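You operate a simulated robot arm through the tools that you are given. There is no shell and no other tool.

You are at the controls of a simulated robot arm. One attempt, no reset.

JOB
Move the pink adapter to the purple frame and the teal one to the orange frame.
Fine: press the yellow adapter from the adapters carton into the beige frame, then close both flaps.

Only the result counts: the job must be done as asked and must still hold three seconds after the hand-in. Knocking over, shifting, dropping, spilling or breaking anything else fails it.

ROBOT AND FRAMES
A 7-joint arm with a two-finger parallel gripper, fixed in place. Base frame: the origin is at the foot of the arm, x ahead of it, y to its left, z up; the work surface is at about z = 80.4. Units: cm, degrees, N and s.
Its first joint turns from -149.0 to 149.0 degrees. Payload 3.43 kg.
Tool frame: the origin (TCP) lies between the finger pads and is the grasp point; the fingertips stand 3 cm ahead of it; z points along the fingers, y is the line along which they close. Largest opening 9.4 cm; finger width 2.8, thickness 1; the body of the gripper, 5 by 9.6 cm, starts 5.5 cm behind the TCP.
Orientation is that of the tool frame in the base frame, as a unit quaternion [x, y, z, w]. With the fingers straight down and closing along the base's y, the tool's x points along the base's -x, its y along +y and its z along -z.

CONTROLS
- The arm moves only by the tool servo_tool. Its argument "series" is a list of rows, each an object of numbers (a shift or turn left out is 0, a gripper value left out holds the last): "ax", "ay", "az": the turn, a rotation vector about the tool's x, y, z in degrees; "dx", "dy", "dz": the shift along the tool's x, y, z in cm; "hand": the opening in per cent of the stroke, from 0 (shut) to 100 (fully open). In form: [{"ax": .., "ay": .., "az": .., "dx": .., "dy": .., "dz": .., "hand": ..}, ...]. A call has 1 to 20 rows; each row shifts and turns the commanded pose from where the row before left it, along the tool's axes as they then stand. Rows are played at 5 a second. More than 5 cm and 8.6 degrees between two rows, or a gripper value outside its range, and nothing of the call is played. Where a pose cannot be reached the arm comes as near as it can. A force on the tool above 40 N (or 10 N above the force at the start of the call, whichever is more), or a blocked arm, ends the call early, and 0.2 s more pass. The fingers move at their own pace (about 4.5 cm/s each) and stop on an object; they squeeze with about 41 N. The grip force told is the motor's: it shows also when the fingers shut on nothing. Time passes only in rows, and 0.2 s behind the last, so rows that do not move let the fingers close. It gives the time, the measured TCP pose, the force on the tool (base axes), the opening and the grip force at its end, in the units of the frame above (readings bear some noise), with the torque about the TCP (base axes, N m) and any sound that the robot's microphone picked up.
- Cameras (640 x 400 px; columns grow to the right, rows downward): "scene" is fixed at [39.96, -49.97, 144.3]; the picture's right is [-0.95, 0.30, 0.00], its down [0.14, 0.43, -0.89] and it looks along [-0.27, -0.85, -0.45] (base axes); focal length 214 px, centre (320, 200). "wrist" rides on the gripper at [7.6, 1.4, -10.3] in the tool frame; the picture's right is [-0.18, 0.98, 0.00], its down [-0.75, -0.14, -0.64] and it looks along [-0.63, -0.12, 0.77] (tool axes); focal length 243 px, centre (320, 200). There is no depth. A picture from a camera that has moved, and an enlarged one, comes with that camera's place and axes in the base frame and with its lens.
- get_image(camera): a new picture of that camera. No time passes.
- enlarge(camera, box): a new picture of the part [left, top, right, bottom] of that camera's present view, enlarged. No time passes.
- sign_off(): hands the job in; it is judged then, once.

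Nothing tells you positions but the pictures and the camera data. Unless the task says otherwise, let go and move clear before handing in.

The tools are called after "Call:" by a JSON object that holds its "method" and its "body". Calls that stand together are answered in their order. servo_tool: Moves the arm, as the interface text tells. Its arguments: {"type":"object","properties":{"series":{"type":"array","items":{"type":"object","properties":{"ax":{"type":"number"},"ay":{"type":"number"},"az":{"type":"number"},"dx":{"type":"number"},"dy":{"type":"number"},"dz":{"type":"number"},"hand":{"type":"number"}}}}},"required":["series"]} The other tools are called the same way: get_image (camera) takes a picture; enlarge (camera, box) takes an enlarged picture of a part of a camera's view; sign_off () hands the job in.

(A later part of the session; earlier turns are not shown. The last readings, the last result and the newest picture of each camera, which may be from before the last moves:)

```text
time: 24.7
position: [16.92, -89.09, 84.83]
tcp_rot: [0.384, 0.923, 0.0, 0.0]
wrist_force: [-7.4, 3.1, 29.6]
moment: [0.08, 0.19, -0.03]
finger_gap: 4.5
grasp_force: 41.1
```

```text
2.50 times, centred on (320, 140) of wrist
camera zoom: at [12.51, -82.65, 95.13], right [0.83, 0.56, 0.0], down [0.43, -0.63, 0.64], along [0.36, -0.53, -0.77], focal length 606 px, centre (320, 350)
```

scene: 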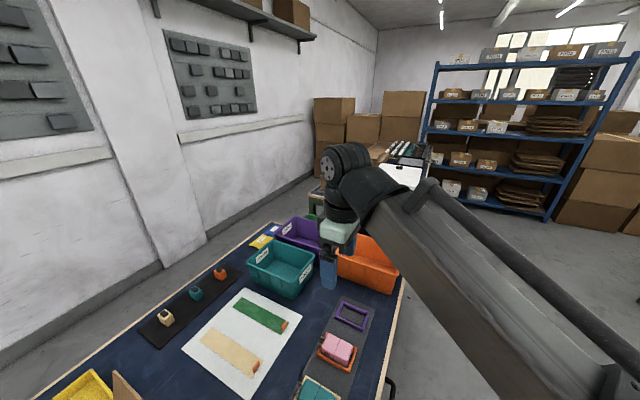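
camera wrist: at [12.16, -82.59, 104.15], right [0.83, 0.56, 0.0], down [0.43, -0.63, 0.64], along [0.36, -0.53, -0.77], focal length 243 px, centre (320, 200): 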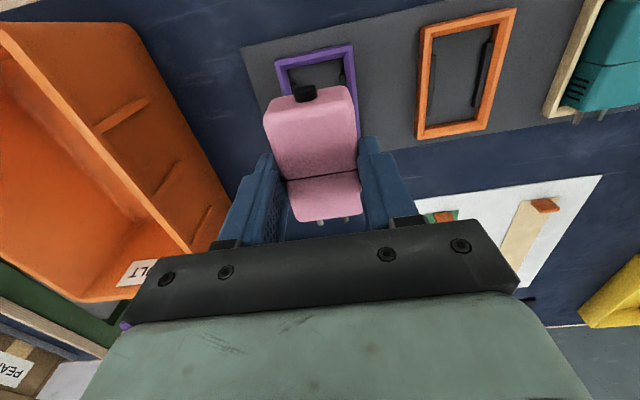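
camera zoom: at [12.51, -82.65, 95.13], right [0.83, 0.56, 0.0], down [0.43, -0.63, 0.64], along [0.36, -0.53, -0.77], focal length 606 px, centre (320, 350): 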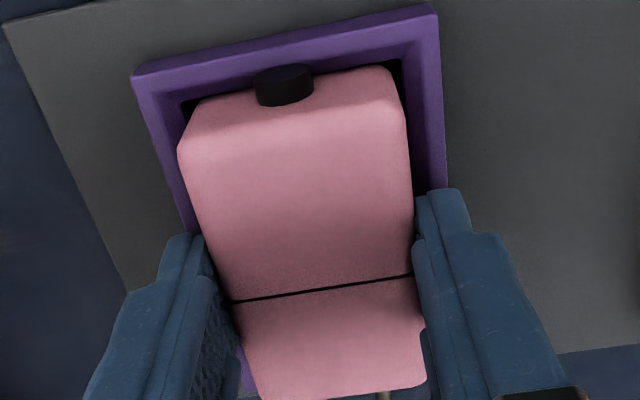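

The adapter bottomed out firmly (30 N at z=84.83). I open the fingers, rise, and inspect.

Call:
{"method": "servo_tool", "body": {"series": [{"hand": 100}, {"hand": 100}, {"hand": 100}, {"hand": 100}, {"dz": -2}, {"dz": -4}, {"dz": -3.5}, {}]}}

Call:
{"method": "enlarge", "body": {"camera": "wrist", "box": [240, 30, 400, 190]}}

Call:
{"method": "enlarge", "body": {"camera": "scene", "box": [325, 285, 389, 325]}}

```text
time: 26.5
position: [16.93, -88.97, 94.27]
tcp_rot: [0.384, 0.923, 0.0, 0.0]
wrist_force: [-0.1, 0.4, -0.5]
moment: [-0.01, -0.02, -0.03]
finger_gap: 9.4
grasp_force: 0.1
```

```text
2.50 times, centred on (320, 110) of wrist
camera zoom: at [12.47, -82.65, 104.51], right [0.83, 0.56, 0.0], down [0.43, -0.63, 0.64], along [0.36, -0.53, -0.77], focal length 606 px, centre (320, 425)
```

zoom: 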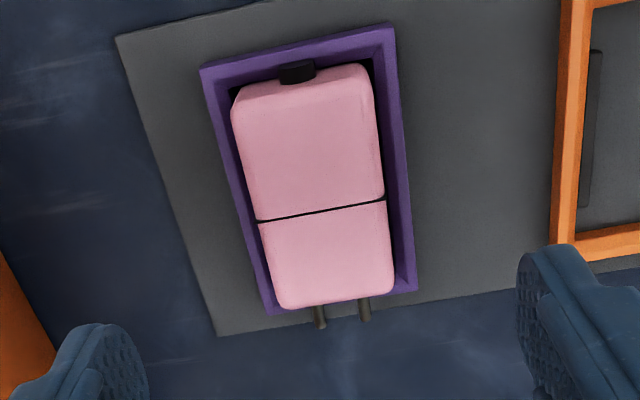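

```text
10.00 times, centred on (357, 305) of scene
camera zoom: at [39.96, -49.97, 144.3], right [-0.95, 0.3, 0.0], down [0.14, 0.43, -0.89], along [-0.27, -0.85, -0.45], focal length 2145 px, centre (-50, -850)
```

zoom: 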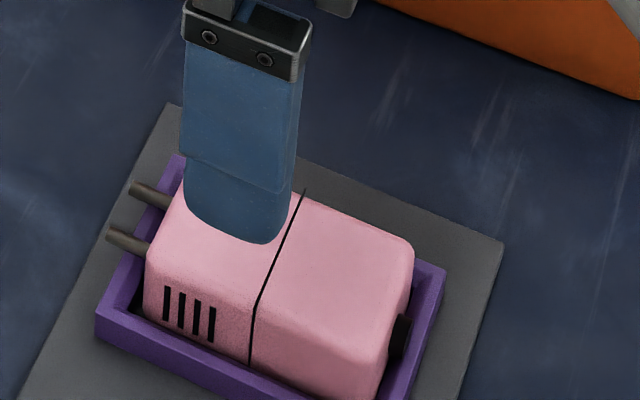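

Pink sits squarely in the purple frame. Next I move above the teal adapter in the beige frame at about (33.8,-72.05).

Call:
{"method": "servo_tool", "body": {"series": [{"dy": 4.78, "dx": 0.02}, {"dy": 4.78, "dx": 0.02}, {"dy": 4.78, "dx": 0.02}, {"dy": 4.78, "dx": 0.02}, {"dy": 4.78, "dx": 0.02}, {}, {}]}}

Call:
{"method": "get_image", "body": {"camera": "wrist"}}

Call:
{"method": "enlarge", "body": {"camera": "wrist", "box": [240, 30, 400, 190]}}

Call:
{"method": "get_image", "body": {"camera": "scene"}}

```text
time: 28.1
position: [33.58, -72.53, 94.01]
tcp_rot: [0.384, 0.923, 0.001, 0.0]
wrist_force: [0.0, -0.3, 0.1]
moment: [-0.01, -0.01, -0.01]
finger_gap: 9.39
grasp_force: 0.0
```

```text
taken
camera wrist: at [29.25, -66.01, 104.41], right [0.83, 0.56, 0.0], down [0.43, -0.63, 0.64], along [0.36, -0.53, -0.77], focal length 243 px, centre (320, 200)
```

wrist: 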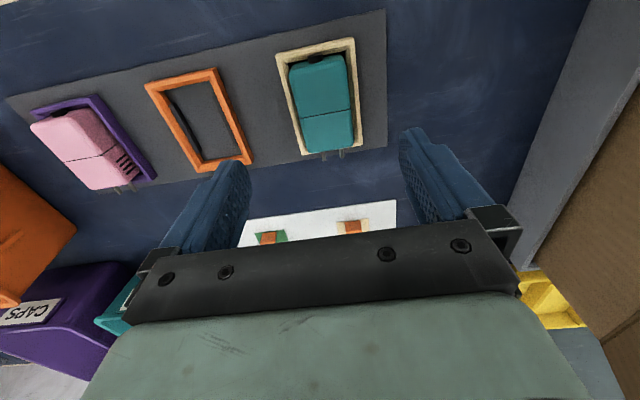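

```text
2.50 times, centred on (320, 110) of wrist
camera zoom: at [29.25, -66.01, 104.41], right [0.83, 0.56, 0.0], down [0.43, -0.63, 0.64], along [0.36, -0.53, -0.77], focal length 606 px, centre (320, 425)
```

zoom: 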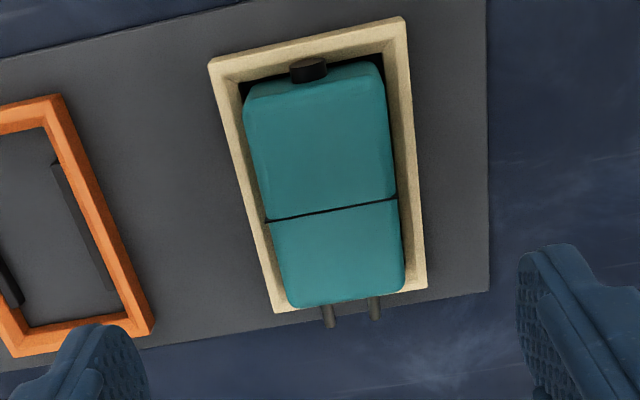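

```text
taken
```

scene: 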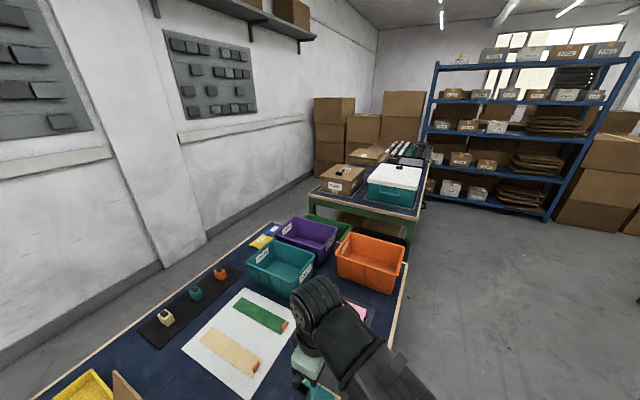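

The teal adapter is about 0.35 cm off in y and 0.15 in x. I correct, descend to grasp depth (tips just above the frame) and check before closing.

Call:
{"method": "servo_tool", "body": {"series": [{"dy": 0.35, "dx": 0.15, "dz": 3}, {"dz": 3}, {"dz": 2}, {}, {}]}}

Call:
{"method": "enlarge", "body": {"camera": "wrist", "box": [230, 50, 400, 220]}}

```text
time: 29.3
position: [33.86, -71.93, 86.04]
tcp_rot: [0.385, 0.923, 0.0, 0.0]
wrist_force: [-0.5, 0.8, -0.3]
moment: [0.01, 0.01, -0.01]
finger_gap: 9.42
grasp_force: 0.0
```

```text
2.35 times, centred on (315, 135) of wrist
camera zoom: at [29.44, -65.53, 96.4], right [0.83, 0.56, 0.0], down [0.43, -0.63, 0.64], along [0.36, -0.53, -0.77], focal length 571 px, centre (332, 353)
```

zoom: 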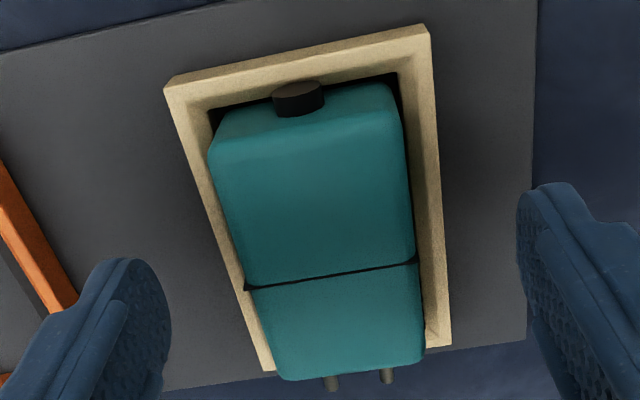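

Nearly centred; I correct by −0.13 in y and −0.08 in x, lower to z≈84.6 and close.

Call:
{"method": "servo_tool", "body": {"series": [{"dy": -0.13, "dx": -0.08, "dz": 0.7}, {"dz": 0.7}, {}, {"hand": 0}, {"hand": 0}, {"hand": 0}, {"hand": 0}, {"hand": 0}, {"hand": 0}]}}

Call:
{"method": "enlarge", "body": {"camera": "wrist", "box": [220, 60, 420, 220]}}

```text
time: 31.3
position: [33.77, -71.96, 84.85]
tcp_rot: [0.384, 0.923, 0.0, 0.0]
wrist_force: [1.8, 2.6, 1.0]
moment: [0.07, -0.08, 0.02]
finger_gap: 4.52
grasp_force: 40.9
```

```text
2.50 times, centred on (320, 140) of wrist
camera zoom: at [29.34, -65.59, 95.05], right [0.83, 0.56, 0.0], down [0.43, -0.63, 0.64], along [0.36, -0.53, -0.77], focal length 606 px, centre (320, 350)
```

zoom: 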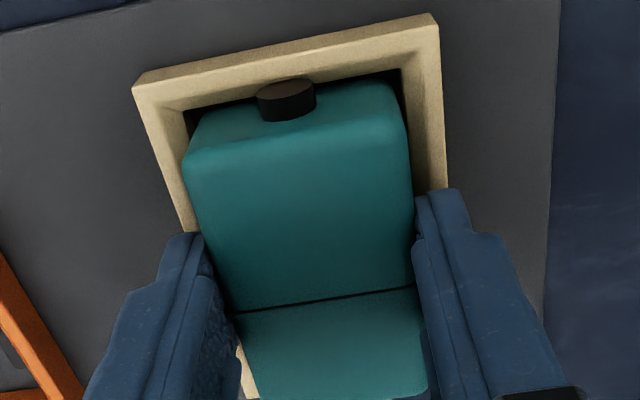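

Gripped at 4.52 cm. I pull upward in very small steps and read the force.

Call:
{"method": "servo_tool", "body": {"series": [{"dz": -0.1}, {"dz": -0.1}, {}]}}

```text
time: 32.1
position: [33.82, -71.83, 84.94]
tcp_rot: [0.384, 0.923, 0.0, 0.0]
wrist_force: [-0.2, -0.6, -0.2]
moment: [-0.03, 0.01, 0.0]
finger_gap: 4.54
grasp_force: 41.0
```

Call:
{"method": "servo_tool", "body": {"series": [{"dz": -0.1}, {"dz": -0.1}, {}]}}

Call:
{"method": "enlarge", "body": {"camera": "wrist", "box": [220, 60, 420, 220]}}

```text
time: 32.9
position: [33.79, -71.92, 85.16]
tcp_rot: [0.384, 0.923, 0.0, 0.0]
wrist_force: [-0.3, 0.5, -1.1]
moment: [0.07, -0.01, 0.01]
finger_gap: 4.53
grasp_force: 41.6
```

```text
2.50 times, centred on (320, 140) of wrist
camera zoom: at [29.43, -65.54, 95.4], right [0.83, 0.56, 0.0], down [0.43, -0.63, 0.64], along [0.36, -0.53, -0.77], focal length 606 px, centre (320, 350)
```

zoom: 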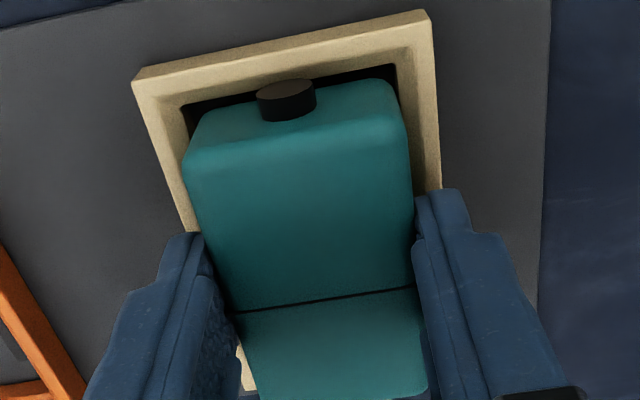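

The teal adapter is rising with the hand at almost no force. I continue gently.

Call:
{"method": "servo_tool", "body": {"series": [{"dz": -0.1}, {"dz": -0.1}, {"dz": -0.1}, {}]}}

Call:
{"method": "enlarge", "body": {"camera": "wrist", "box": [220, 60, 420, 220]}}

```text
time: 33.9
position: [33.95, -71.89, 85.36]
tcp_rot: [0.384, 0.923, 0.0, 0.0]
wrist_force: [-0.6, -0.2, -1.7]
moment: [0.01, 0.0, 0.05]
finger_gap: 4.53
grasp_force: 41.0
```

```text
2.50 times, centred on (320, 140) of wrist
camera zoom: at [29.5, -65.53, 95.72], right [0.83, 0.56, 0.0], down [0.43, -0.63, 0.64], along [0.36, -0.53, -0.77], focal length 606 px, centre (320, 350)
```

zoom: 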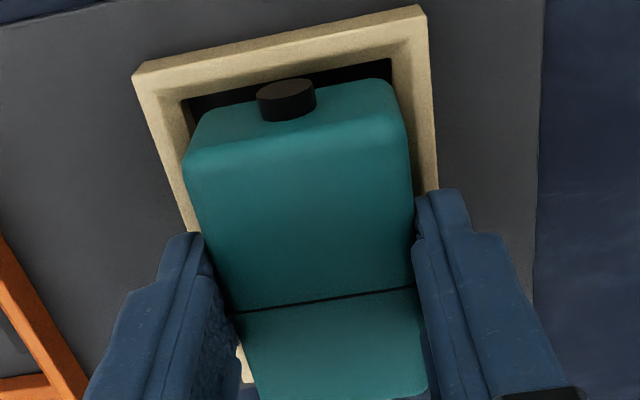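

Still held at the same place in the hand, with force near zero. I lift it clear of the frame and check.

Call:
{"method": "servo_tool", "body": {"series": [{"dz": -0.15}, {"dz": -0.15}, {"dz": -0.2}, {"dz": -0.3}, {"dz": -0.5}, {"dz": -1}, {"dz": -2}, {"dz": -3}, {}]}}

Call:
{"method": "enlarge", "body": {"camera": "wrist", "box": [220, 60, 420, 220]}}

Call:
{"method": "get_image", "body": {"camera": "wrist"}}

```text
time: 35.9
position: [34.16, -71.96, 92.75]
tcp_rot: [0.385, 0.923, 0.0, 0.0]
wrist_force: [0.8, -0.5, -1.4]
moment: [0.03, -0.02, 0.02]
finger_gap: 4.51
grasp_force: 41.0
```

```text
2.50 times, centred on (320, 140) of wrist
camera zoom: at [29.63, -65.65, 103.07], right [0.83, 0.56, 0.0], down [0.43, -0.63, 0.64], along [0.36, -0.53, -0.77], focal length 606 px, centre (320, 350)
```

zoom: 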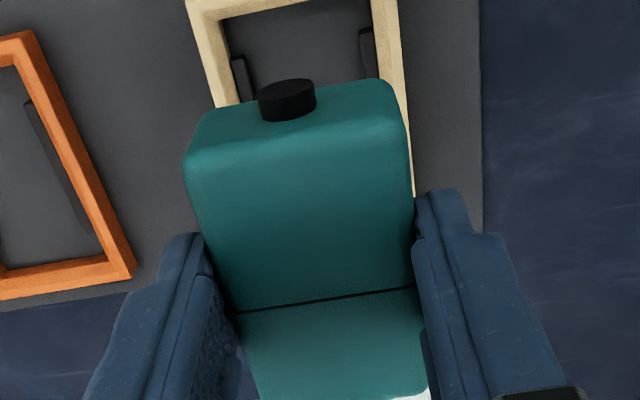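

```text
taken
camera wrist: at [29.63, -65.65, 103.07], right [0.83, 0.56, 0.0], down [0.43, -0.63, 0.64], along [0.36, -0.53, -0.77], focal length 243 px, centre (320, 200)
```

wrist: 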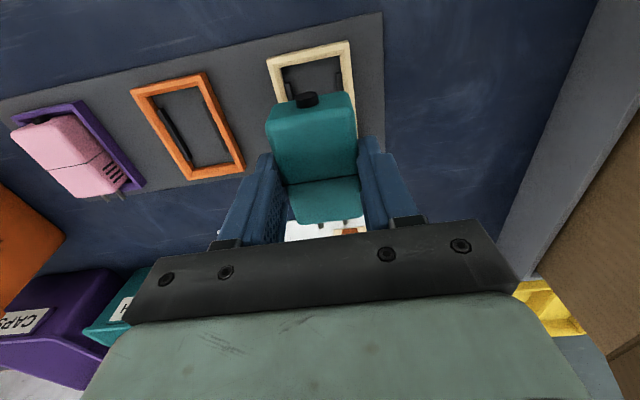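

Teal is lifted cleanly and square in the hand. I carry it over to the orange frame.

Call:
{"method": "servo_tool", "body": {"series": [{"dy": -3.1, "dx": 0.05}, {"dy": -3.1, "dx": 0.05}, {"dy": -3.1, "dx": 0.05}, {"dy": -3.0, "dx": 0.05}, {}, {}]}}

Call:
{"method": "enlarge", "body": {"camera": "wrist", "box": [220, 20, 420, 180]}}

Call:
{"method": "enlarge", "body": {"camera": "scene", "box": [290, 310, 386, 370]}}

```text
time: 37.3
position: [25.04, -80.75, 92.72]
tcp_rot: [0.384, 0.923, 0.0, 0.001]
wrist_force: [0.0, -0.2, -1.0]
moment: [0.0, 0.02, 0.02]
finger_gap: 4.51
grasp_force: 41.1
```

```text
2.50 times, centred on (320, 100) of wrist
camera zoom: at [20.63, -74.32, 103.03], right [0.83, 0.56, 0.0], down [0.43, -0.63, 0.64], along [0.36, -0.53, -0.77], focal length 606 px, centre (320, 450)
```

zoom: 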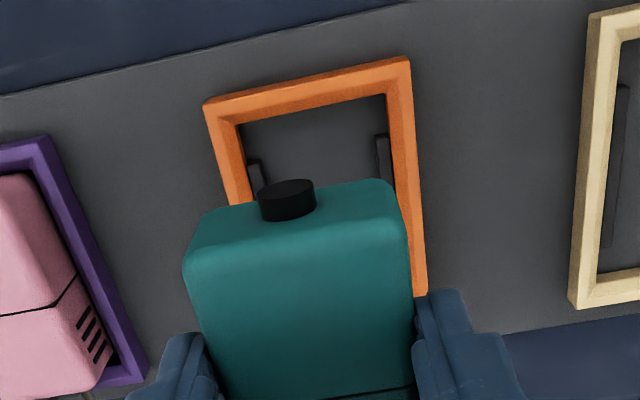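

```text
6.67 times, centred on (338, 340) of scene
camera zoom: at [39.96, -49.97, 144.3], right [-0.95, 0.3, 0.0], down [0.14, 0.43, -0.89], along [-0.27, -0.85, -0.45], focal length 1430 px, centre (200, -733)
```

zoom: 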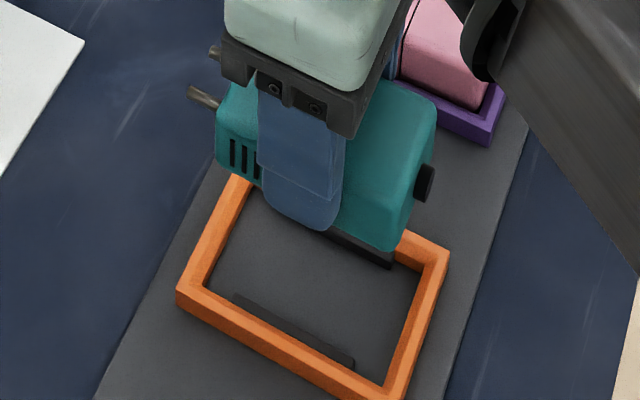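

The orange frame is about 0.36 cm further in +y. I correct, descend to just above the frame and re-check.

Call:
{"method": "servo_tool", "body": {"series": [{"dy": 0.35, "dx": -0.04, "dz": 2}, {"dz": 2}, {"dz": 1.7}, {}, {}]}}

Call:
{"method": "enlarge", "body": {"camera": "wrist", "box": [220, 40, 420, 200]}}

Call:
{"method": "enlarge", "body": {"camera": "scene", "box": [295, 325, 359, 365]}}

```text
time: 38.5
position: [25.21, -80.4, 87.1]
tcp_rot: [0.386, 0.923, 0.0, 0.0]
wrist_force: [0.3, -0.1, -1.8]
moment: [0.0, -0.01, 0.04]
finger_gap: 4.51
grasp_force: 41.0
```

```text
2.50 times, centred on (320, 120) of wrist
camera zoom: at [20.75, -74.1, 97.32], right [0.83, 0.56, 0.0], down [0.43, -0.63, 0.64], along [0.36, -0.53, -0.77], focal length 606 px, centre (320, 400)
```

zoom: 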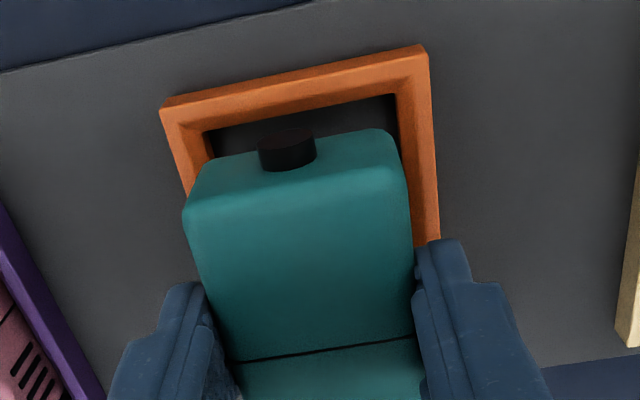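

```text
10.00 times, centred on (327, 345) of scene
camera zoom: at [39.96, -49.97, 144.3], right [-0.95, 0.3, 0.0], down [0.14, 0.43, -0.89], along [-0.27, -0.85, -0.45], focal length 2145 px, centre (250, -1250)
```

zoom: 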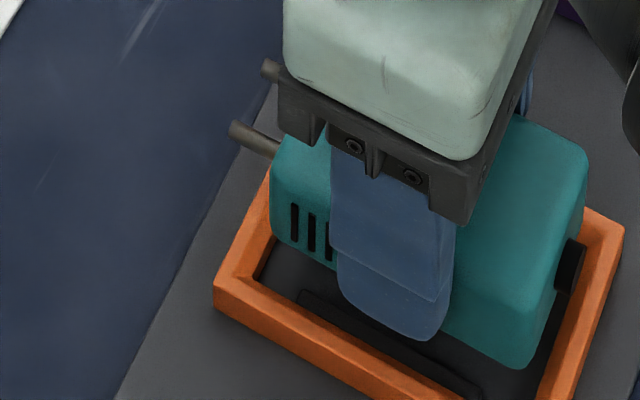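

Within 1 mm. I make a small correction and press the teal adapter down gently.

Call:
{"method": "servo_tool", "body": {"series": [{"dy": 0.08, "dx": -0.08, "dz": 0.3}, {"dz": 0.4}, {"dz": 0.3}, {"dz": 0.2}, {"dz": 0.2}, {"dz": 0.15}, {"dz": 0.15}, {}]}}

Call:
{"method": "enlarge", "body": {"camera": "scene", "box": [295, 325, 359, 365]}}

```text
time: 40.3
position: [25.42, -80.31, 85.36]
tcp_rot: [0.385, 0.923, 0.0, 0.0]
wrist_force: [0.4, 1.5, 7.8]
moment: [0.13, 0.08, -0.01]
finger_gap: 4.51
grasp_force: 40.8
```

```text
10.00 times, centred on (327, 345) of scene
camera zoom: at [39.96, -49.97, 144.3], right [-0.95, 0.3, 0.0], down [0.14, 0.43, -0.89], along [-0.27, -0.85, -0.45], focal length 2145 px, centre (250, -1250)
```

zoom: 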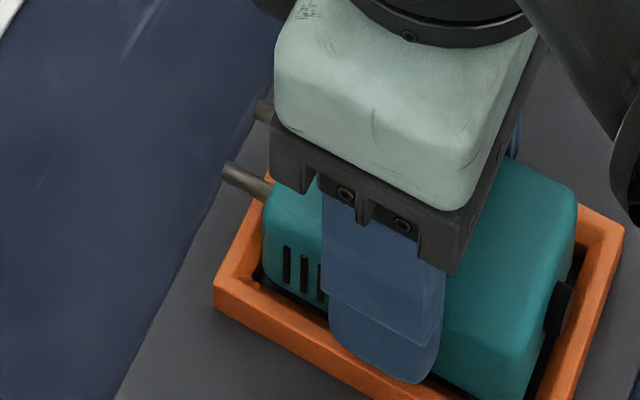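

Call:
{"method": "servo_tool", "body": {"series": [{"dz": 0.15}, {"dz": 0.15}, {"dz": 0.15}, {}]}}

Call:
{"method": "enlarge", "body": {"camera": "scene", "box": [295, 325, 359, 365]}}

```text
time: 41.3
position: [25.45, -80.39, 84.93]
tcp_rot: [0.385, 0.923, 0.0, 0.0]
wrist_force: [-2.1, -3.5, 0.3]
moment: [-0.14, 0.09, 0.06]
finger_gap: 4.51
grasp_force: 41.5
```

```text
10.00 times, centred on (327, 345) of scene
camera zoom: at [39.96, -49.97, 144.3], right [-0.95, 0.3, 0.0], down [0.14, 0.43, -0.89], along [-0.27, -0.85, -0.45], focal length 2145 px, centre (250, -1250)
```

zoom: 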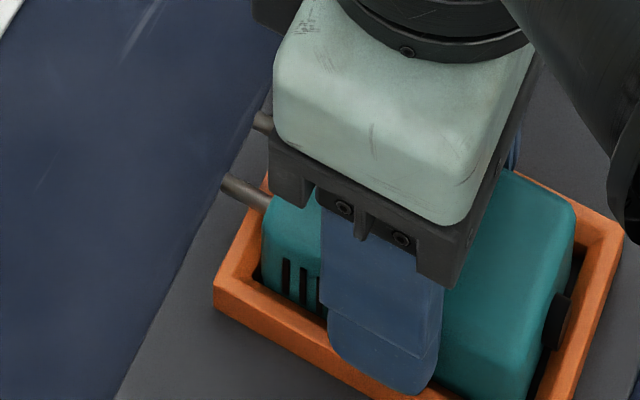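

The force dropped again past the clips. I press to the bottom and then release.

Call:
{"method": "servo_tool", "body": {"series": [{"dz": 0.1}, {"dz": 0.1}, {"dz": 0.1}, {}]}}

```text
time: 42.3
position: [25.33, -80.42, 84.75]
tcp_rot: [0.385, 0.923, -0.002, 0.0]
wrist_force: [-0.3, -18.2, 30.1]
moment: [-0.49, -0.02, 0.09]
finger_gap: 4.51
grasp_force: 41.1
```

It bottomed out at 30 N. I relieve the load slightly, open, and rise to inspect.

Call:
{"method": "servo_tool", "body": {"series": [{"dz": -0.12}, {"hand": 100}, {"hand": 100}, {"hand": 100}, {"hand": 100}, {"dz": -2}, {"dz": -4}, {"dz": -3.5}, {}]}}

Call:
{"method": "enlarge", "body": {"camera": "wrist", "box": [240, 30, 400, 190]}}

Call:
{"method": "enlarge", "body": {"camera": "scene", "box": [305, 325, 369, 365]}}

Call:
{"method": "get_image", "body": {"camera": "wrist"}}

```text
time: 44.3
position: [25.2, -80.35, 94.12]
tcp_rot: [0.384, 0.923, 0.0, 0.0]
wrist_force: [0.0, 0.8, 0.7]
moment: [-0.01, 0.01, 0.0]
finger_gap: 9.37
grasp_force: 0.1
```

```text
2.50 times, centred on (320, 110) of wrist
camera zoom: at [20.85, -73.93, 104.46], right [0.83, 0.56, 0.0], down [0.43, -0.63, 0.64], along [0.36, -0.53, -0.77], focal length 606 px, centre (320, 425)
```

zoom: 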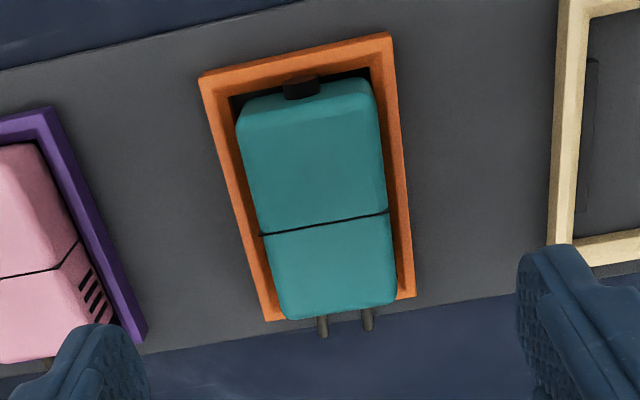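

```text
10.00 times, centred on (337, 345) of scene
camera zoom: at [39.96, -49.97, 144.3], right [-0.95, 0.3, 0.0], down [0.14, 0.43, -0.89], along [-0.27, -0.85, -0.45], focal length 2145 px, centre (150, -1250)
```

zoom: 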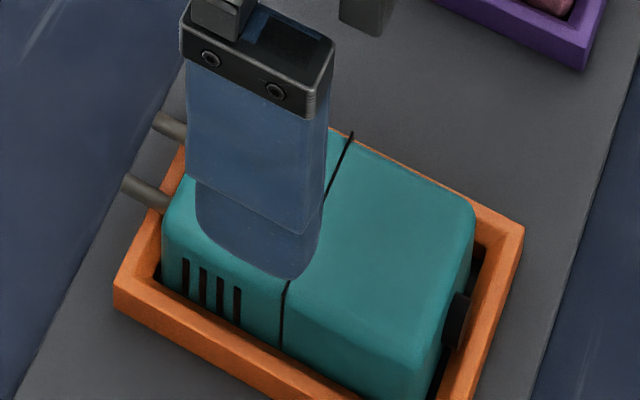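

```text
taken
camera wrist: at [20.85, -73.93, 104.46], right [0.83, 0.56, 0.0], down [0.43, -0.63, 0.64], along [0.36, -0.53, -0.77], focal length 243 px, centre (320, 200)
```

wrist: 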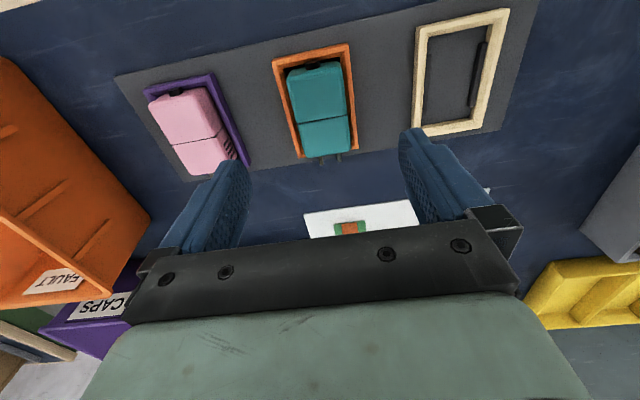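

Teal is properly seated in the orange frame. Now I rise and look at the carton to plan the yellow adapter.

Call:
{"method": "servo_tool", "body": {"series": [{"dz": -4.8}, {"dz": -4.8}, {"dz": -4.8}, {"dz": -4.8}, {"dz": -4.8}, {"dz": -4.8}, {"dy": 3}, {"dy": 4}, {"dy": 4}, {}, {}]}}

Call:
{"method": "get_image", "body": {"camera": "wrist"}}

Call:
{"method": "get_image", "body": {"camera": "scene"}}

```text
time: 45.6
position: [25.46, -80.52, 119.24]
tcp_rot: [0.384, 0.923, -0.008, 0.007]
wrist_force: [2.8, -7.5, -12.0]
moment: [0.03, -0.12, 0.08]
finger_gap: 9.42
grasp_force: 0.0
out of reach, approached as far as the arm can: row 6
stopped in row 6: the force on the tool passed its limit at 52 N (the readings are from after the stop); the commanded pose is now the measured one
```

```text
taken
camera wrist: at [21.01, -73.96, 129.4], right [0.83, 0.56, 0.0], down [0.43, -0.62, 0.66], along [0.37, -0.54, -0.76], focal length 243 px, centre (320, 200)
```

wrist: 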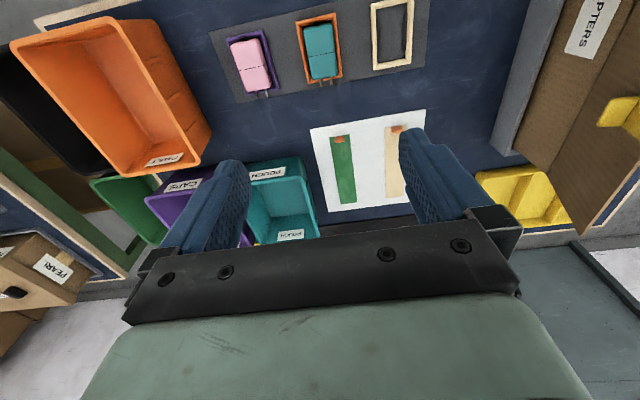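

```text
taken
```

scene: 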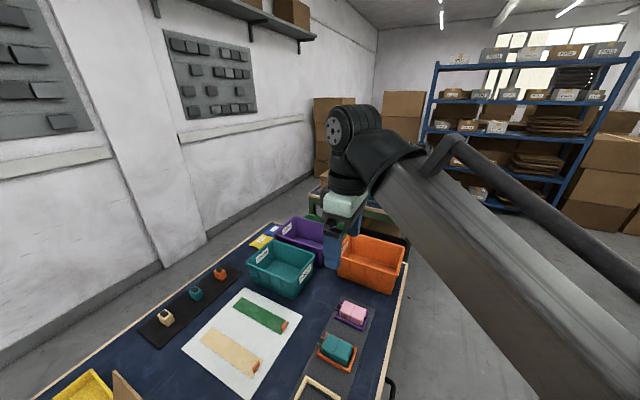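

I hit the arm's height limit at that radius, harmlessly. I level the tool, come down and inward a bit, and turn so the wrist camera looks at the carton.

Call:
{"method": "servo_tool", "body": {"series": [{"ax": -0.5, "ay": 1.1, "dz": 3}, {"dx": 4.4, "dy": 2.2}, {"az": -8.5}, {"az": -8.5}, {"az": -8.5}, {"az": -8.5}, {"az": -8.5}, {"az": -8.5}, {"az": -8.5}, {"az": -8.5}, {}, {}]}}

Call:
{"method": "get_image", "body": {"camera": "wrist"}}

Call:
{"method": "get_image", "body": {"camera": "scene"}}

```text
time: 46.2
position: [24.04, -76.68, 116.15]
tcp_rot: [0.384, 0.923, -0.002, 0.003]
wrist_force: [0.2, -7.0, -10.7]
moment: [0.04, -0.35, 0.26]
finger_gap: 9.38
grasp_force: 0.1
stopped in row 3: the force on the tool passed its limit at 59 N (the readings are from after the stop); the commanded pose is now the measured one
```

```text
taken
camera wrist: at [19.67, -70.17, 126.37], right [0.83, 0.56, 0.0], down [0.43, -0.63, 0.65], along [0.36, -0.53, -0.76], focal length 243 px, centre (320, 200)
```

wrist: 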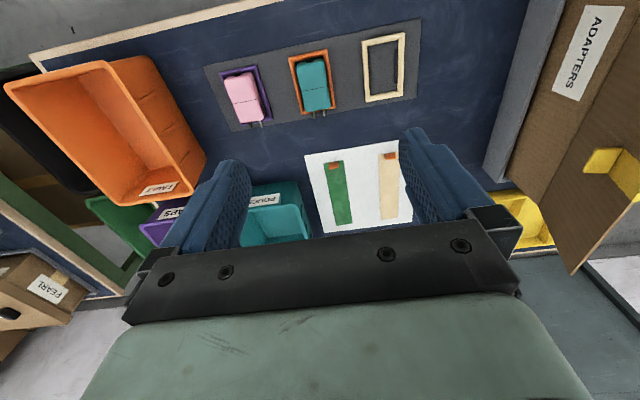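

```text
taken
```

scene: 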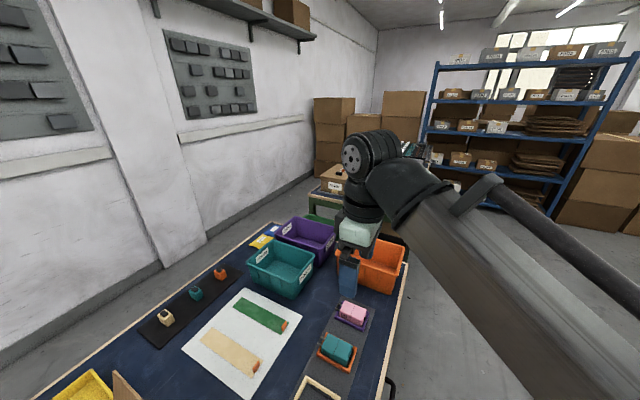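

I take enlarged views of the carton side before moving further.

Call:
{"method": "enlarge", "body": {"camera": "wrist", "box": [470, 0, 640, 280]}}

Call:
{"method": "enlarge", "body": {"camera": "scene", "box": [40, 350, 160, 400]}}

```text
1.43 times, centred on (555, 140) of wrist
camera zoom: at [19.67, -70.17, 126.37], right [0.83, 0.56, 0.0], down [0.43, -0.63, 0.65], along [0.36, -0.53, -0.76], focal length 347 px, centre (-16, 286)
```

zoom: 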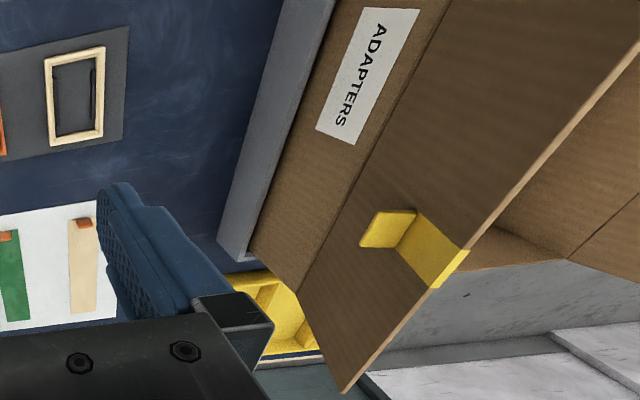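

```text
5.33 times, centred on (100, 375) of scene
camera zoom: at [39.96, -49.97, 144.3], right [-0.95, 0.3, 0.0], down [0.14, 0.43, -0.89], along [-0.27, -0.85, -0.45], focal length 1144 px, centre (1493, -733)
```

zoom: 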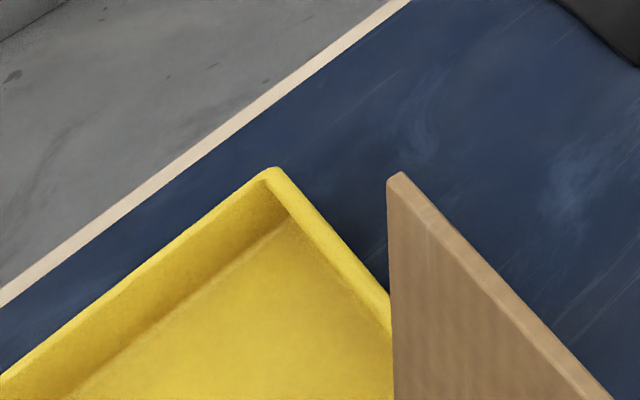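

The yellow piece is a bent tab on the open flap, and the carton's front faces the frames. I now turn the wrist gently toward the carton for a proper look inside.

Call:
{"method": "servo_tool", "body": {"series": [{"dz": 1}, {"dz": 2}, {"dz": 1.5}, {}, {"az": -4}, {"az": -7}, {"az": -7}, {"az": -7}, {"az": -7}, {"az": -7}, {"az": -7}, {"az": -7}, {"az": -7}, {"az": -4}, {}]}}

Call:
{"method": "get_image", "body": {"camera": "wrist"}}

Call:
{"method": "get_image", "body": {"camera": "scene"}}

```text
time: 49.4
position: [24.22, -76.64, 111.64]
tcp_rot: [-0.165, 0.986, -0.002, 0.001]
wrist_force: [0.0, 0.6, 0.2]
moment: [0.03, 0.01, -0.01]
finger_gap: 9.41
grasp_force: 0.1
```

```text
taken
camera wrist: at [16.47, -77.68, 121.88], right [-0.15, 0.99, 0.0], down [0.76, 0.11, 0.64], along [0.64, 0.09, -0.77], focal length 243 px, centre (320, 200)
```

wrist: 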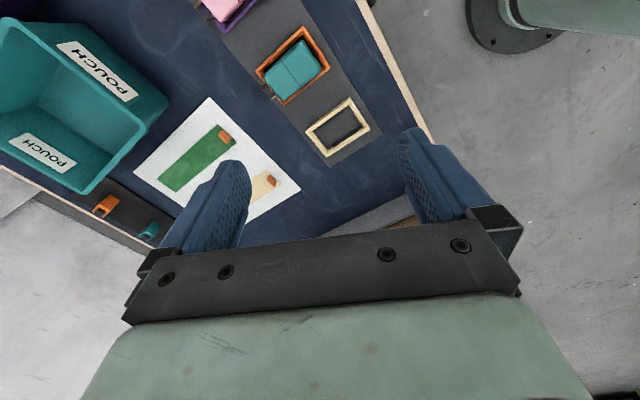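

```text
taken
```

scene: 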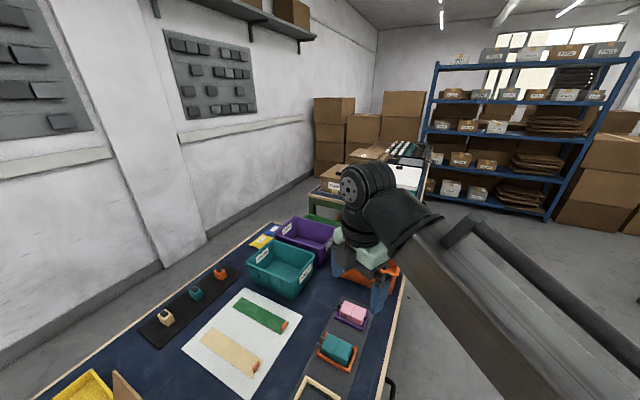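

The flap with the yellow tab leans out toward the frames, its free edge reaching roughly z≈106 near s=-7. I move closer while staying higher than the flaps to look inside the carton.

Call:
{"method": "servo_tool", "body": {"series": [{"dz": -1}, {"dz": -1.5}, {"dx": -1.5, "dy": 0.8}, {"dx": -2.7, "dy": 1.4}, {"dx": -2.7, "dy": 1.4}, {"dx": -2.7, "dy": 1.4}, {"dx": -2.7, "dy": 1.4}, {"dx": -2.7, "dy": 1.4}, {"dx": -1.5, "dy": 0.8}, {}, {}]}}

Call:
{"method": "get_image", "body": {"camera": "wrist"}}

Call:
{"method": "get_image", "body": {"camera": "scene"}}

```text
time: 51.8
position: [37.08, -62.78, 113.81]
tcp_rot: [-0.164, 0.987, -0.004, 0.002]
wrist_force: [-0.4, -0.4, -0.6]
moment: [0.02, 0.02, 0.0]
finger_gap: 9.39
grasp_force: 0.0
```

```text
taken
camera wrist: at [29.28, -63.98, 124.16], right [-0.14, 0.99, -0.01], down [0.76, 0.12, 0.64], along [0.64, 0.09, -0.76], focal length 243 px, centre (320, 200)
```

wrist: 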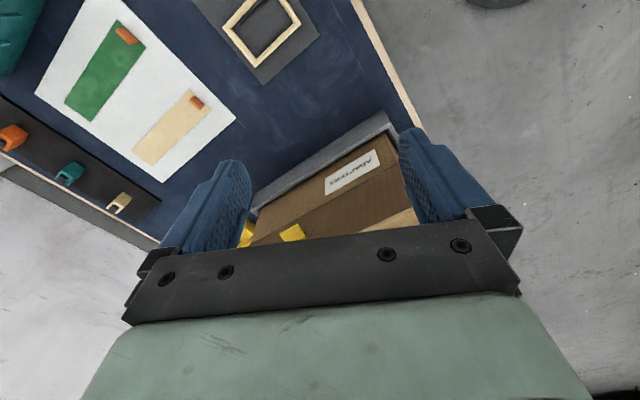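

```text
taken
```

scene: 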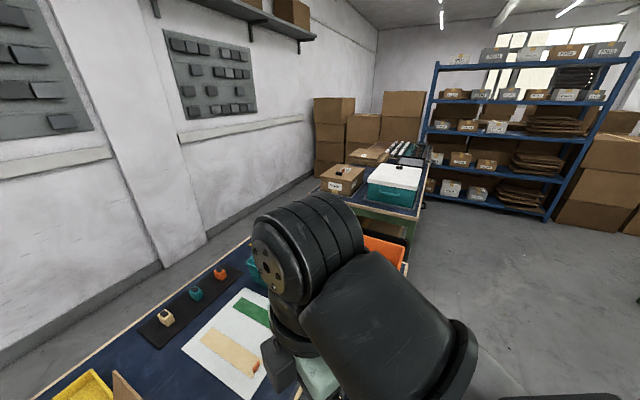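

The flap's free edge tops out at about z≈108, so I raise well above it before passing over the carton.

Call:
{"method": "servo_tool", "body": {"series": [{"ax": -0.48, "ay": 0.15, "dz": -1}, {"dz": -1.5}, {"dz": -1.5}, {"dz": -1.5}, {"dz": -1.5}, {"dz": -1}, {}, {}]}}

Call:
{"method": "get_image", "body": {"camera": "wrist"}}

```text
time: 53.6
position: [38.46, -66.01, 115.41]
tcp_rot: [-0.165, 0.986, -0.003, 0.001]
wrist_force: [0.2, 0.2, 0.1]
moment: [0.0, 0.01, 0.04]
finger_gap: 9.4
grasp_force: 0.0
out of reach, approached as far as the arm can: row 1, 2, 3, 4, 5, 6
```

```text
taken
camera wrist: at [30.65, -67.07, 125.67], right [-0.14, 0.99, -0.01], down [0.76, 0.12, 0.64], along [0.64, 0.09, -0.77], focal length 243 px, centre (320, 200)
```

wrist: 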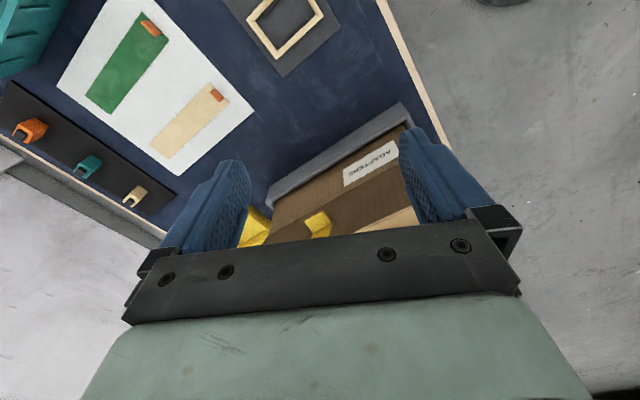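

The arm has a minimum radius at height (≈76 cm at z=115). I'll travel along an arc of about 77 cm radius at z≈115, tips 4 cm above the flap edges, to look down into the carton.

Call:
{"method": "servo_tool", "body": {"series": [{"dx": -1.5, "dy": 0.4}, {"dx": -2.5, "dy": 0.65}, {"dx": -2.5, "dy": 0.65}, {"dx": -2.5, "dy": 0.65}, {"dx": -2.5, "dy": 0.65}, {"dx": -2.5, "dy": 0.7}, {}, {}]}}

Call:
{"method": "get_image", "body": {"camera": "wrist"}}

```text
time: 55.4
position: [50.43, -58.07, 114.72]
tcp_rot: [-0.164, 0.986, -0.001, 0.001]
wrist_force: [0.5, 0.4, 0.1]
moment: [0.02, -0.02, 0.04]
finger_gap: 9.39
grasp_force: 0.1
out of reach, approached as far as the arm can: row 2
```

```text
taken
camera wrist: at [42.64, -59.2, 125.04], right [-0.14, 0.99, 0.0], down [0.76, 0.11, 0.64], along [0.64, 0.09, -0.77], focal length 243 px, centre (320, 200)
```

wrist: 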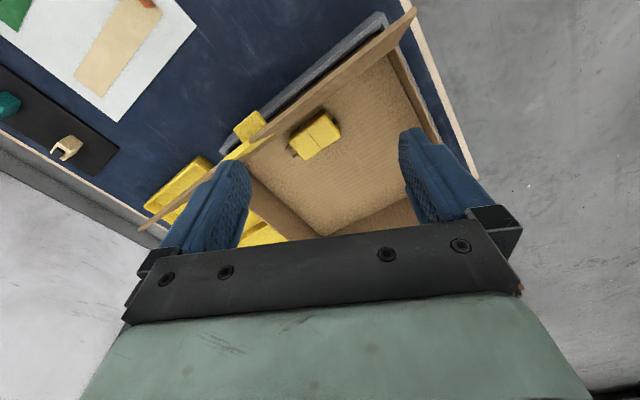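

Now I can see inside: the yellow adapter lies in the carton near the front flap. I zoom to measure it and the carton walls.

Call:
{"method": "enlarge", "body": {"camera": "wrist", "box": [220, 60, 460, 240]}}

Call:
{"method": "enlarge", "body": {"camera": "wrist", "box": [270, 95, 370, 175]}}

Call:
{"method": "enlarge", "body": {"camera": "wrist", "box": [120, 0, 440, 250]}}

```text
2.22 times, centred on (340, 150) of wrist
camera zoom: at [42.64, -59.2, 125.04], right [-0.14, 0.99, 0.0], down [0.76, 0.11, 0.64], along [0.64, 0.09, -0.77], focal length 539 px, centre (276, 311)
```

zoom: 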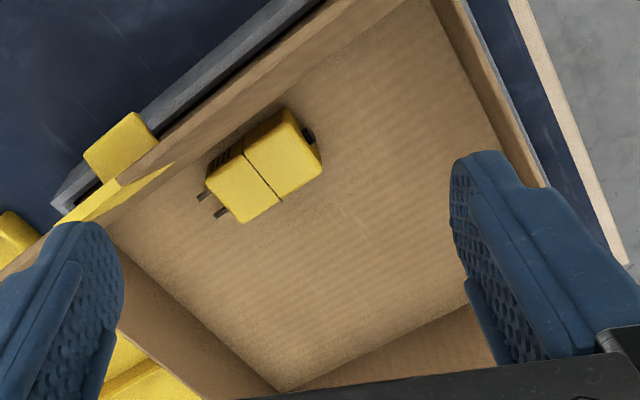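

```text
5.00 times, centred on (320, 135) of wrist
camera zoom: at [42.64, -59.2, 125.04], right [-0.14, 0.99, 0.0], down [0.76, 0.11, 0.64], along [0.64, 0.09, -0.77], focal length 1213 px, centre (320, 525)
```

zoom: 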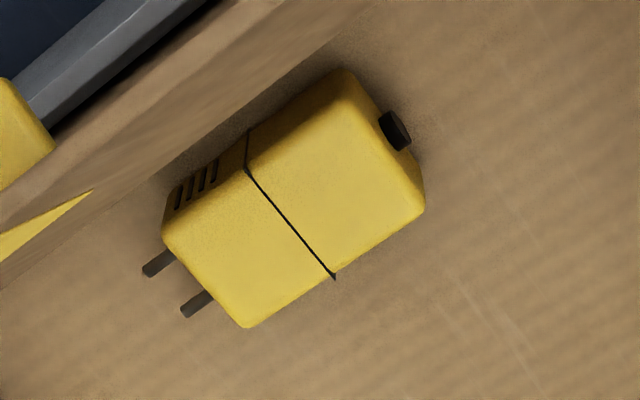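

```text
1.60 times, centred on (280, 125) of wrist
camera zoom: at [42.64, -59.2, 125.04], right [-0.14, 0.99, 0.0], down [0.76, 0.11, 0.64], along [0.64, 0.09, -0.77], focal length 388 px, centre (384, 320)
```

zoom: 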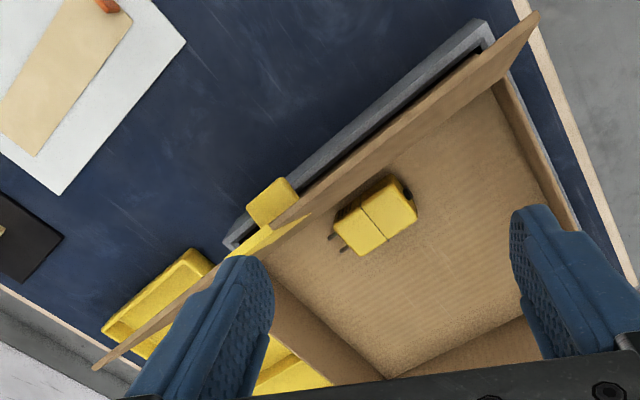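

The yellow adapter lies aligned with the frames at about (59.4,-57.5), top near z≈90, on a raised carton floor. I move above it, turn to the same 45° grip yaw, and look again.

Call:
{"method": "servo_tool", "body": {"series": [{"dx": -2.2, "dy": -0.6, "dz": -0.3}, {"dx": -2.2, "dy": -0.6, "dz": -0.3}, {"dx": -2.2, "dy": -0.6, "dz": -0.3}, {"dx": -2.1, "dy": -0.56, "dz": -0.3}, {"az": 4}, {"az": 7}, {"az": 7}, {"az": 7}, {"az": 7}, {"az": 7}, {"az": 7}, {"az": 7}, {"az": 7}, {"az": 4}, {}, {}]}}

Call:
{"method": "get_image", "body": {"camera": "wrist"}}

Call:
{"method": "get_image", "body": {"camera": "scene"}}

```text
time: 57.5
position: [59.62, -57.8, 116.08]
tcp_rot: [0.119, 0.993, 0.0, 0.002]
wrist_force: [0.0, -1.0, 0.3]
moment: [0.0, 0.0, 0.01]
finger_gap: 9.41
grasp_force: 0.0
stopped in row 10: the force on the tool passed its limit at 52 N (the readings are from after the stop); the commanded pose is now the measured one
```

```text
taken
camera wrist: at [52.5, -54.5, 126.47], right [0.41, 0.91, 0.0], down [0.7, -0.32, 0.64], along [0.59, -0.27, -0.77], focal length 243 px, centre (320, 200)
```

wrist: 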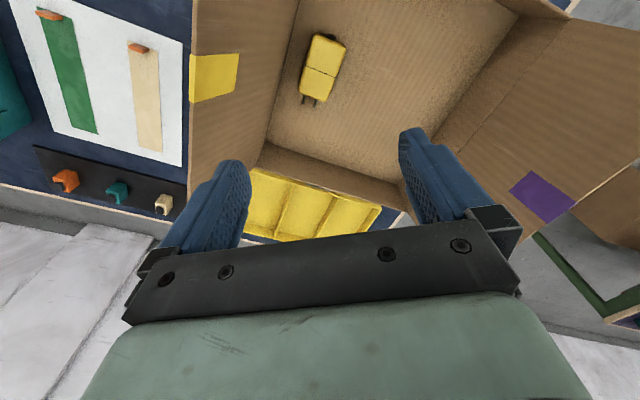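

```text
taken
```

scene: 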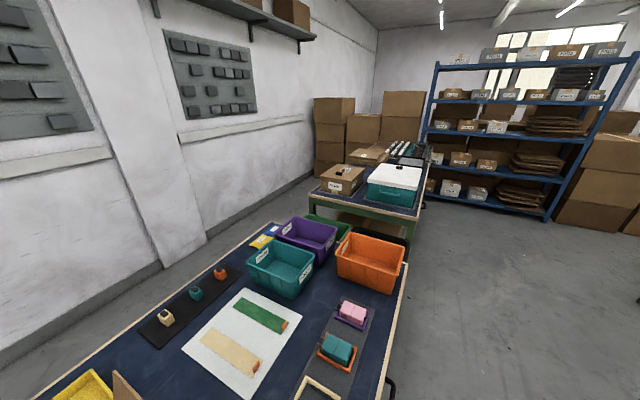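

Good view: the yellow adapter, both flaps with yellow and purple tabs are visible. I finish the turn more slowly.

Call:
{"method": "servo_tool", "body": {"series": [{"az": 2, "dz": 0.5}, {"az": 4, "dz": 0.5}, {"az": 4}, {"az": 4}, {"az": 4}, {"az": 4}, {"az": 4}, {"az": 3.3}, {"az": 2}, {}, {}]}}

Call:
{"method": "get_image", "body": {"camera": "wrist"}}

Call:
{"method": "enlarge", "body": {"camera": "wrist", "box": [240, 10, 400, 140]}}

```text
time: 59.9
position: [59.68, -57.72, 115.24]
tcp_rot: [0.384, 0.923, 0.0, 0.002]
wrist_force: [0.4, -0.5, -0.1]
moment: [0.0, -0.01, -0.01]
finger_gap: 9.4
grasp_force: 0.3
```

```text
taken
camera wrist: at [55.19, -51.29, 125.49], right [0.83, 0.56, 0.0], down [0.43, -0.63, 0.64], along [0.36, -0.53, -0.77], focal length 243 px, centre (320, 200)
```

wrist: 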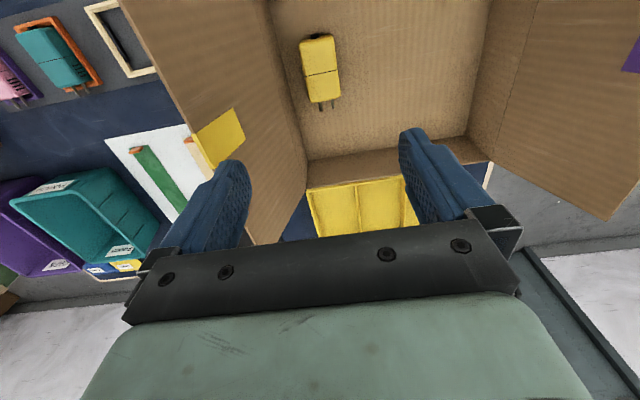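

```text
3.08 times, centred on (320, 75) of wrist
camera zoom: at [55.19, -51.29, 125.49], right [0.83, 0.56, 0.0], down [0.43, -0.63, 0.64], along [0.36, -0.53, -0.77], focal length 746 px, centre (320, 585)
```

zoom: 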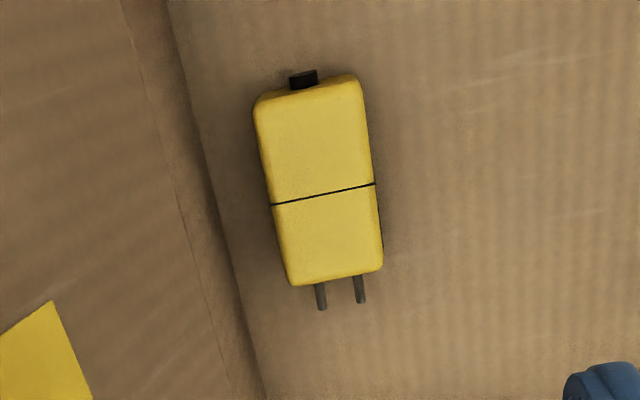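

The adapter's top is at z≈90.2 and the front wall is 5 cm from its centre. I narrow the fingers to about 6.6 cm so they clear the wall, and descend part way.

Call:
{"method": "servo_tool", "body": {"series": [{"hand": 70, "dx": 0.2, "dy": 0.1, "dz": 2}, {"dz": 3.5}, {"dz": 3.5}, {"dz": 3.5}, {"dz": 3}, {"dz": 2}, {}, {}]}}

Call:
{"method": "get_image", "body": {"camera": "wrist"}}

Call:
{"method": "enlarge", "body": {"camera": "wrist", "box": [220, 40, 420, 200]}}

```text
time: 61.7
position: [59.7, -57.19, 97.68]
tcp_rot: [0.384, 0.923, 0.001, 0.001]
wrist_force: [-0.2, 0.0, -0.2]
moment: [-0.01, 0.02, -0.01]
finger_gap: 6.57
grasp_force: 0.0
```

```text
taken
camera wrist: at [55.17, -50.91, 107.92], right [0.83, 0.56, 0.0], down [0.43, -0.63, 0.64], along [0.36, -0.53, -0.77], focal length 243 px, centre (320, 200)
```

wrist: 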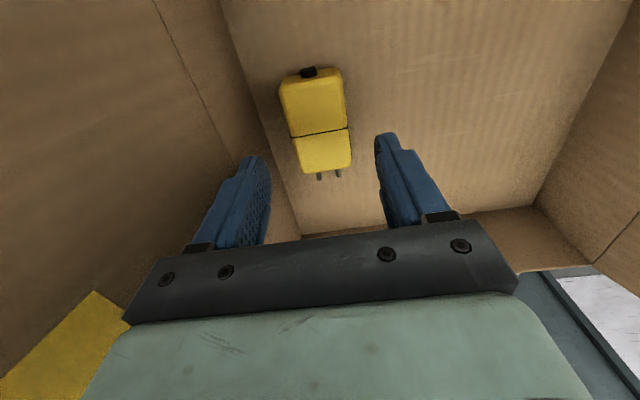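

```text
2.50 times, centred on (320, 120) of wrist
camera zoom: at [55.17, -50.91, 107.92], right [0.83, 0.56, 0.0], down [0.43, -0.63, 0.64], along [0.36, -0.53, -0.77], focal length 606 px, centre (320, 400)
```

zoom: 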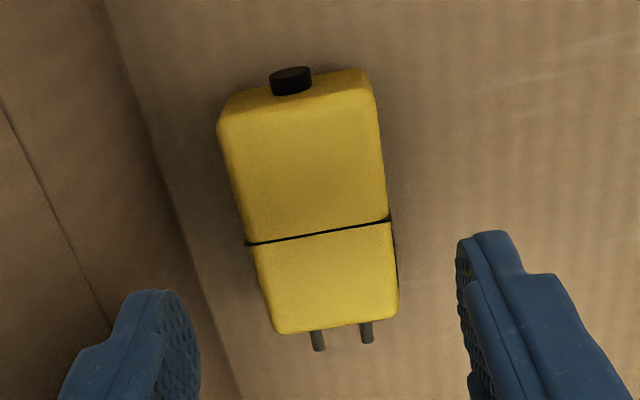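

Alignment needs −0.15 in y and −0.12 in x. I apply this and descend close to grasp depth.

Call:
{"method": "servo_tool", "body": {"series": [{"dx": -0.12, "dy": -0.15, "dz": 1.5}, {"dz": 2}, {"dz": 1.5}, {}, {}]}}

Call:
{"method": "enlarge", "body": {"camera": "wrist", "box": [220, 60, 420, 220]}}

```text
time: 62.9
position: [59.59, -57.5, 92.59]
tcp_rot: [0.384, 0.923, 0.001, 0.002]
wrist_force: [0.8, -0.1, -0.1]
moment: [-0.03, 0.0, -0.02]
finger_gap: 6.58
grasp_force: 0.0
```

```text
2.50 times, centred on (320, 140) of wrist
camera zoom: at [55.15, -51.15, 102.9], right [0.83, 0.56, 0.0], down [0.43, -0.63, 0.64], along [0.36, -0.53, -0.77], focal length 606 px, centre (320, 350)
```

zoom: 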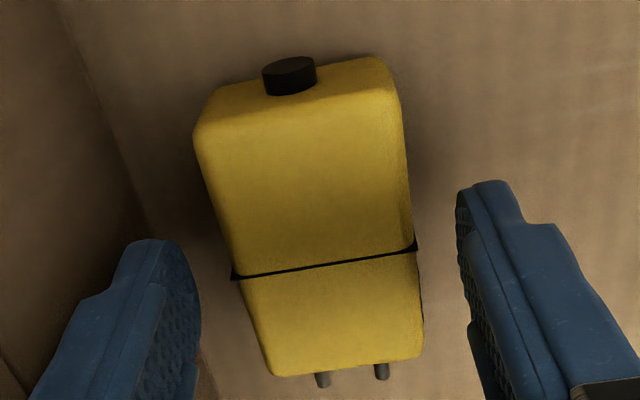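

Centred on the adapter. I lower 1.25 cm and close.

Call:
{"method": "servo_tool", "body": {"series": [{"dz": 0.65}, {"dz": 0.6}, {}, {"hand": 0}, {"hand": 0}, {"hand": 0}, {"hand": 0}, {"hand": 0}]}}

Call:
{"method": "enlarge", "body": {"camera": "wrist", "box": [220, 60, 420, 220]}}

```text
time: 64.7
position: [59.57, -57.68, 91.27]
tcp_rot: [0.384, 0.923, 0.001, 0.001]
wrist_force: [0.2, 0.1, -0.6]
moment: [-0.02, 0.03, 0.01]
finger_gap: 4.54
grasp_force: 40.5
```

```text
2.50 times, centred on (320, 140) of wrist
camera zoom: at [55.09, -51.3, 101.68], right [0.83, 0.56, 0.0], down [0.43, -0.63, 0.64], along [0.36, -0.53, -0.77], focal length 606 px, centre (320, 350)
```

zoom: 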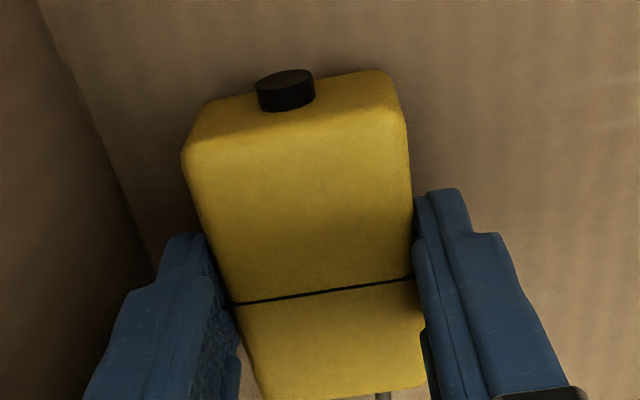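

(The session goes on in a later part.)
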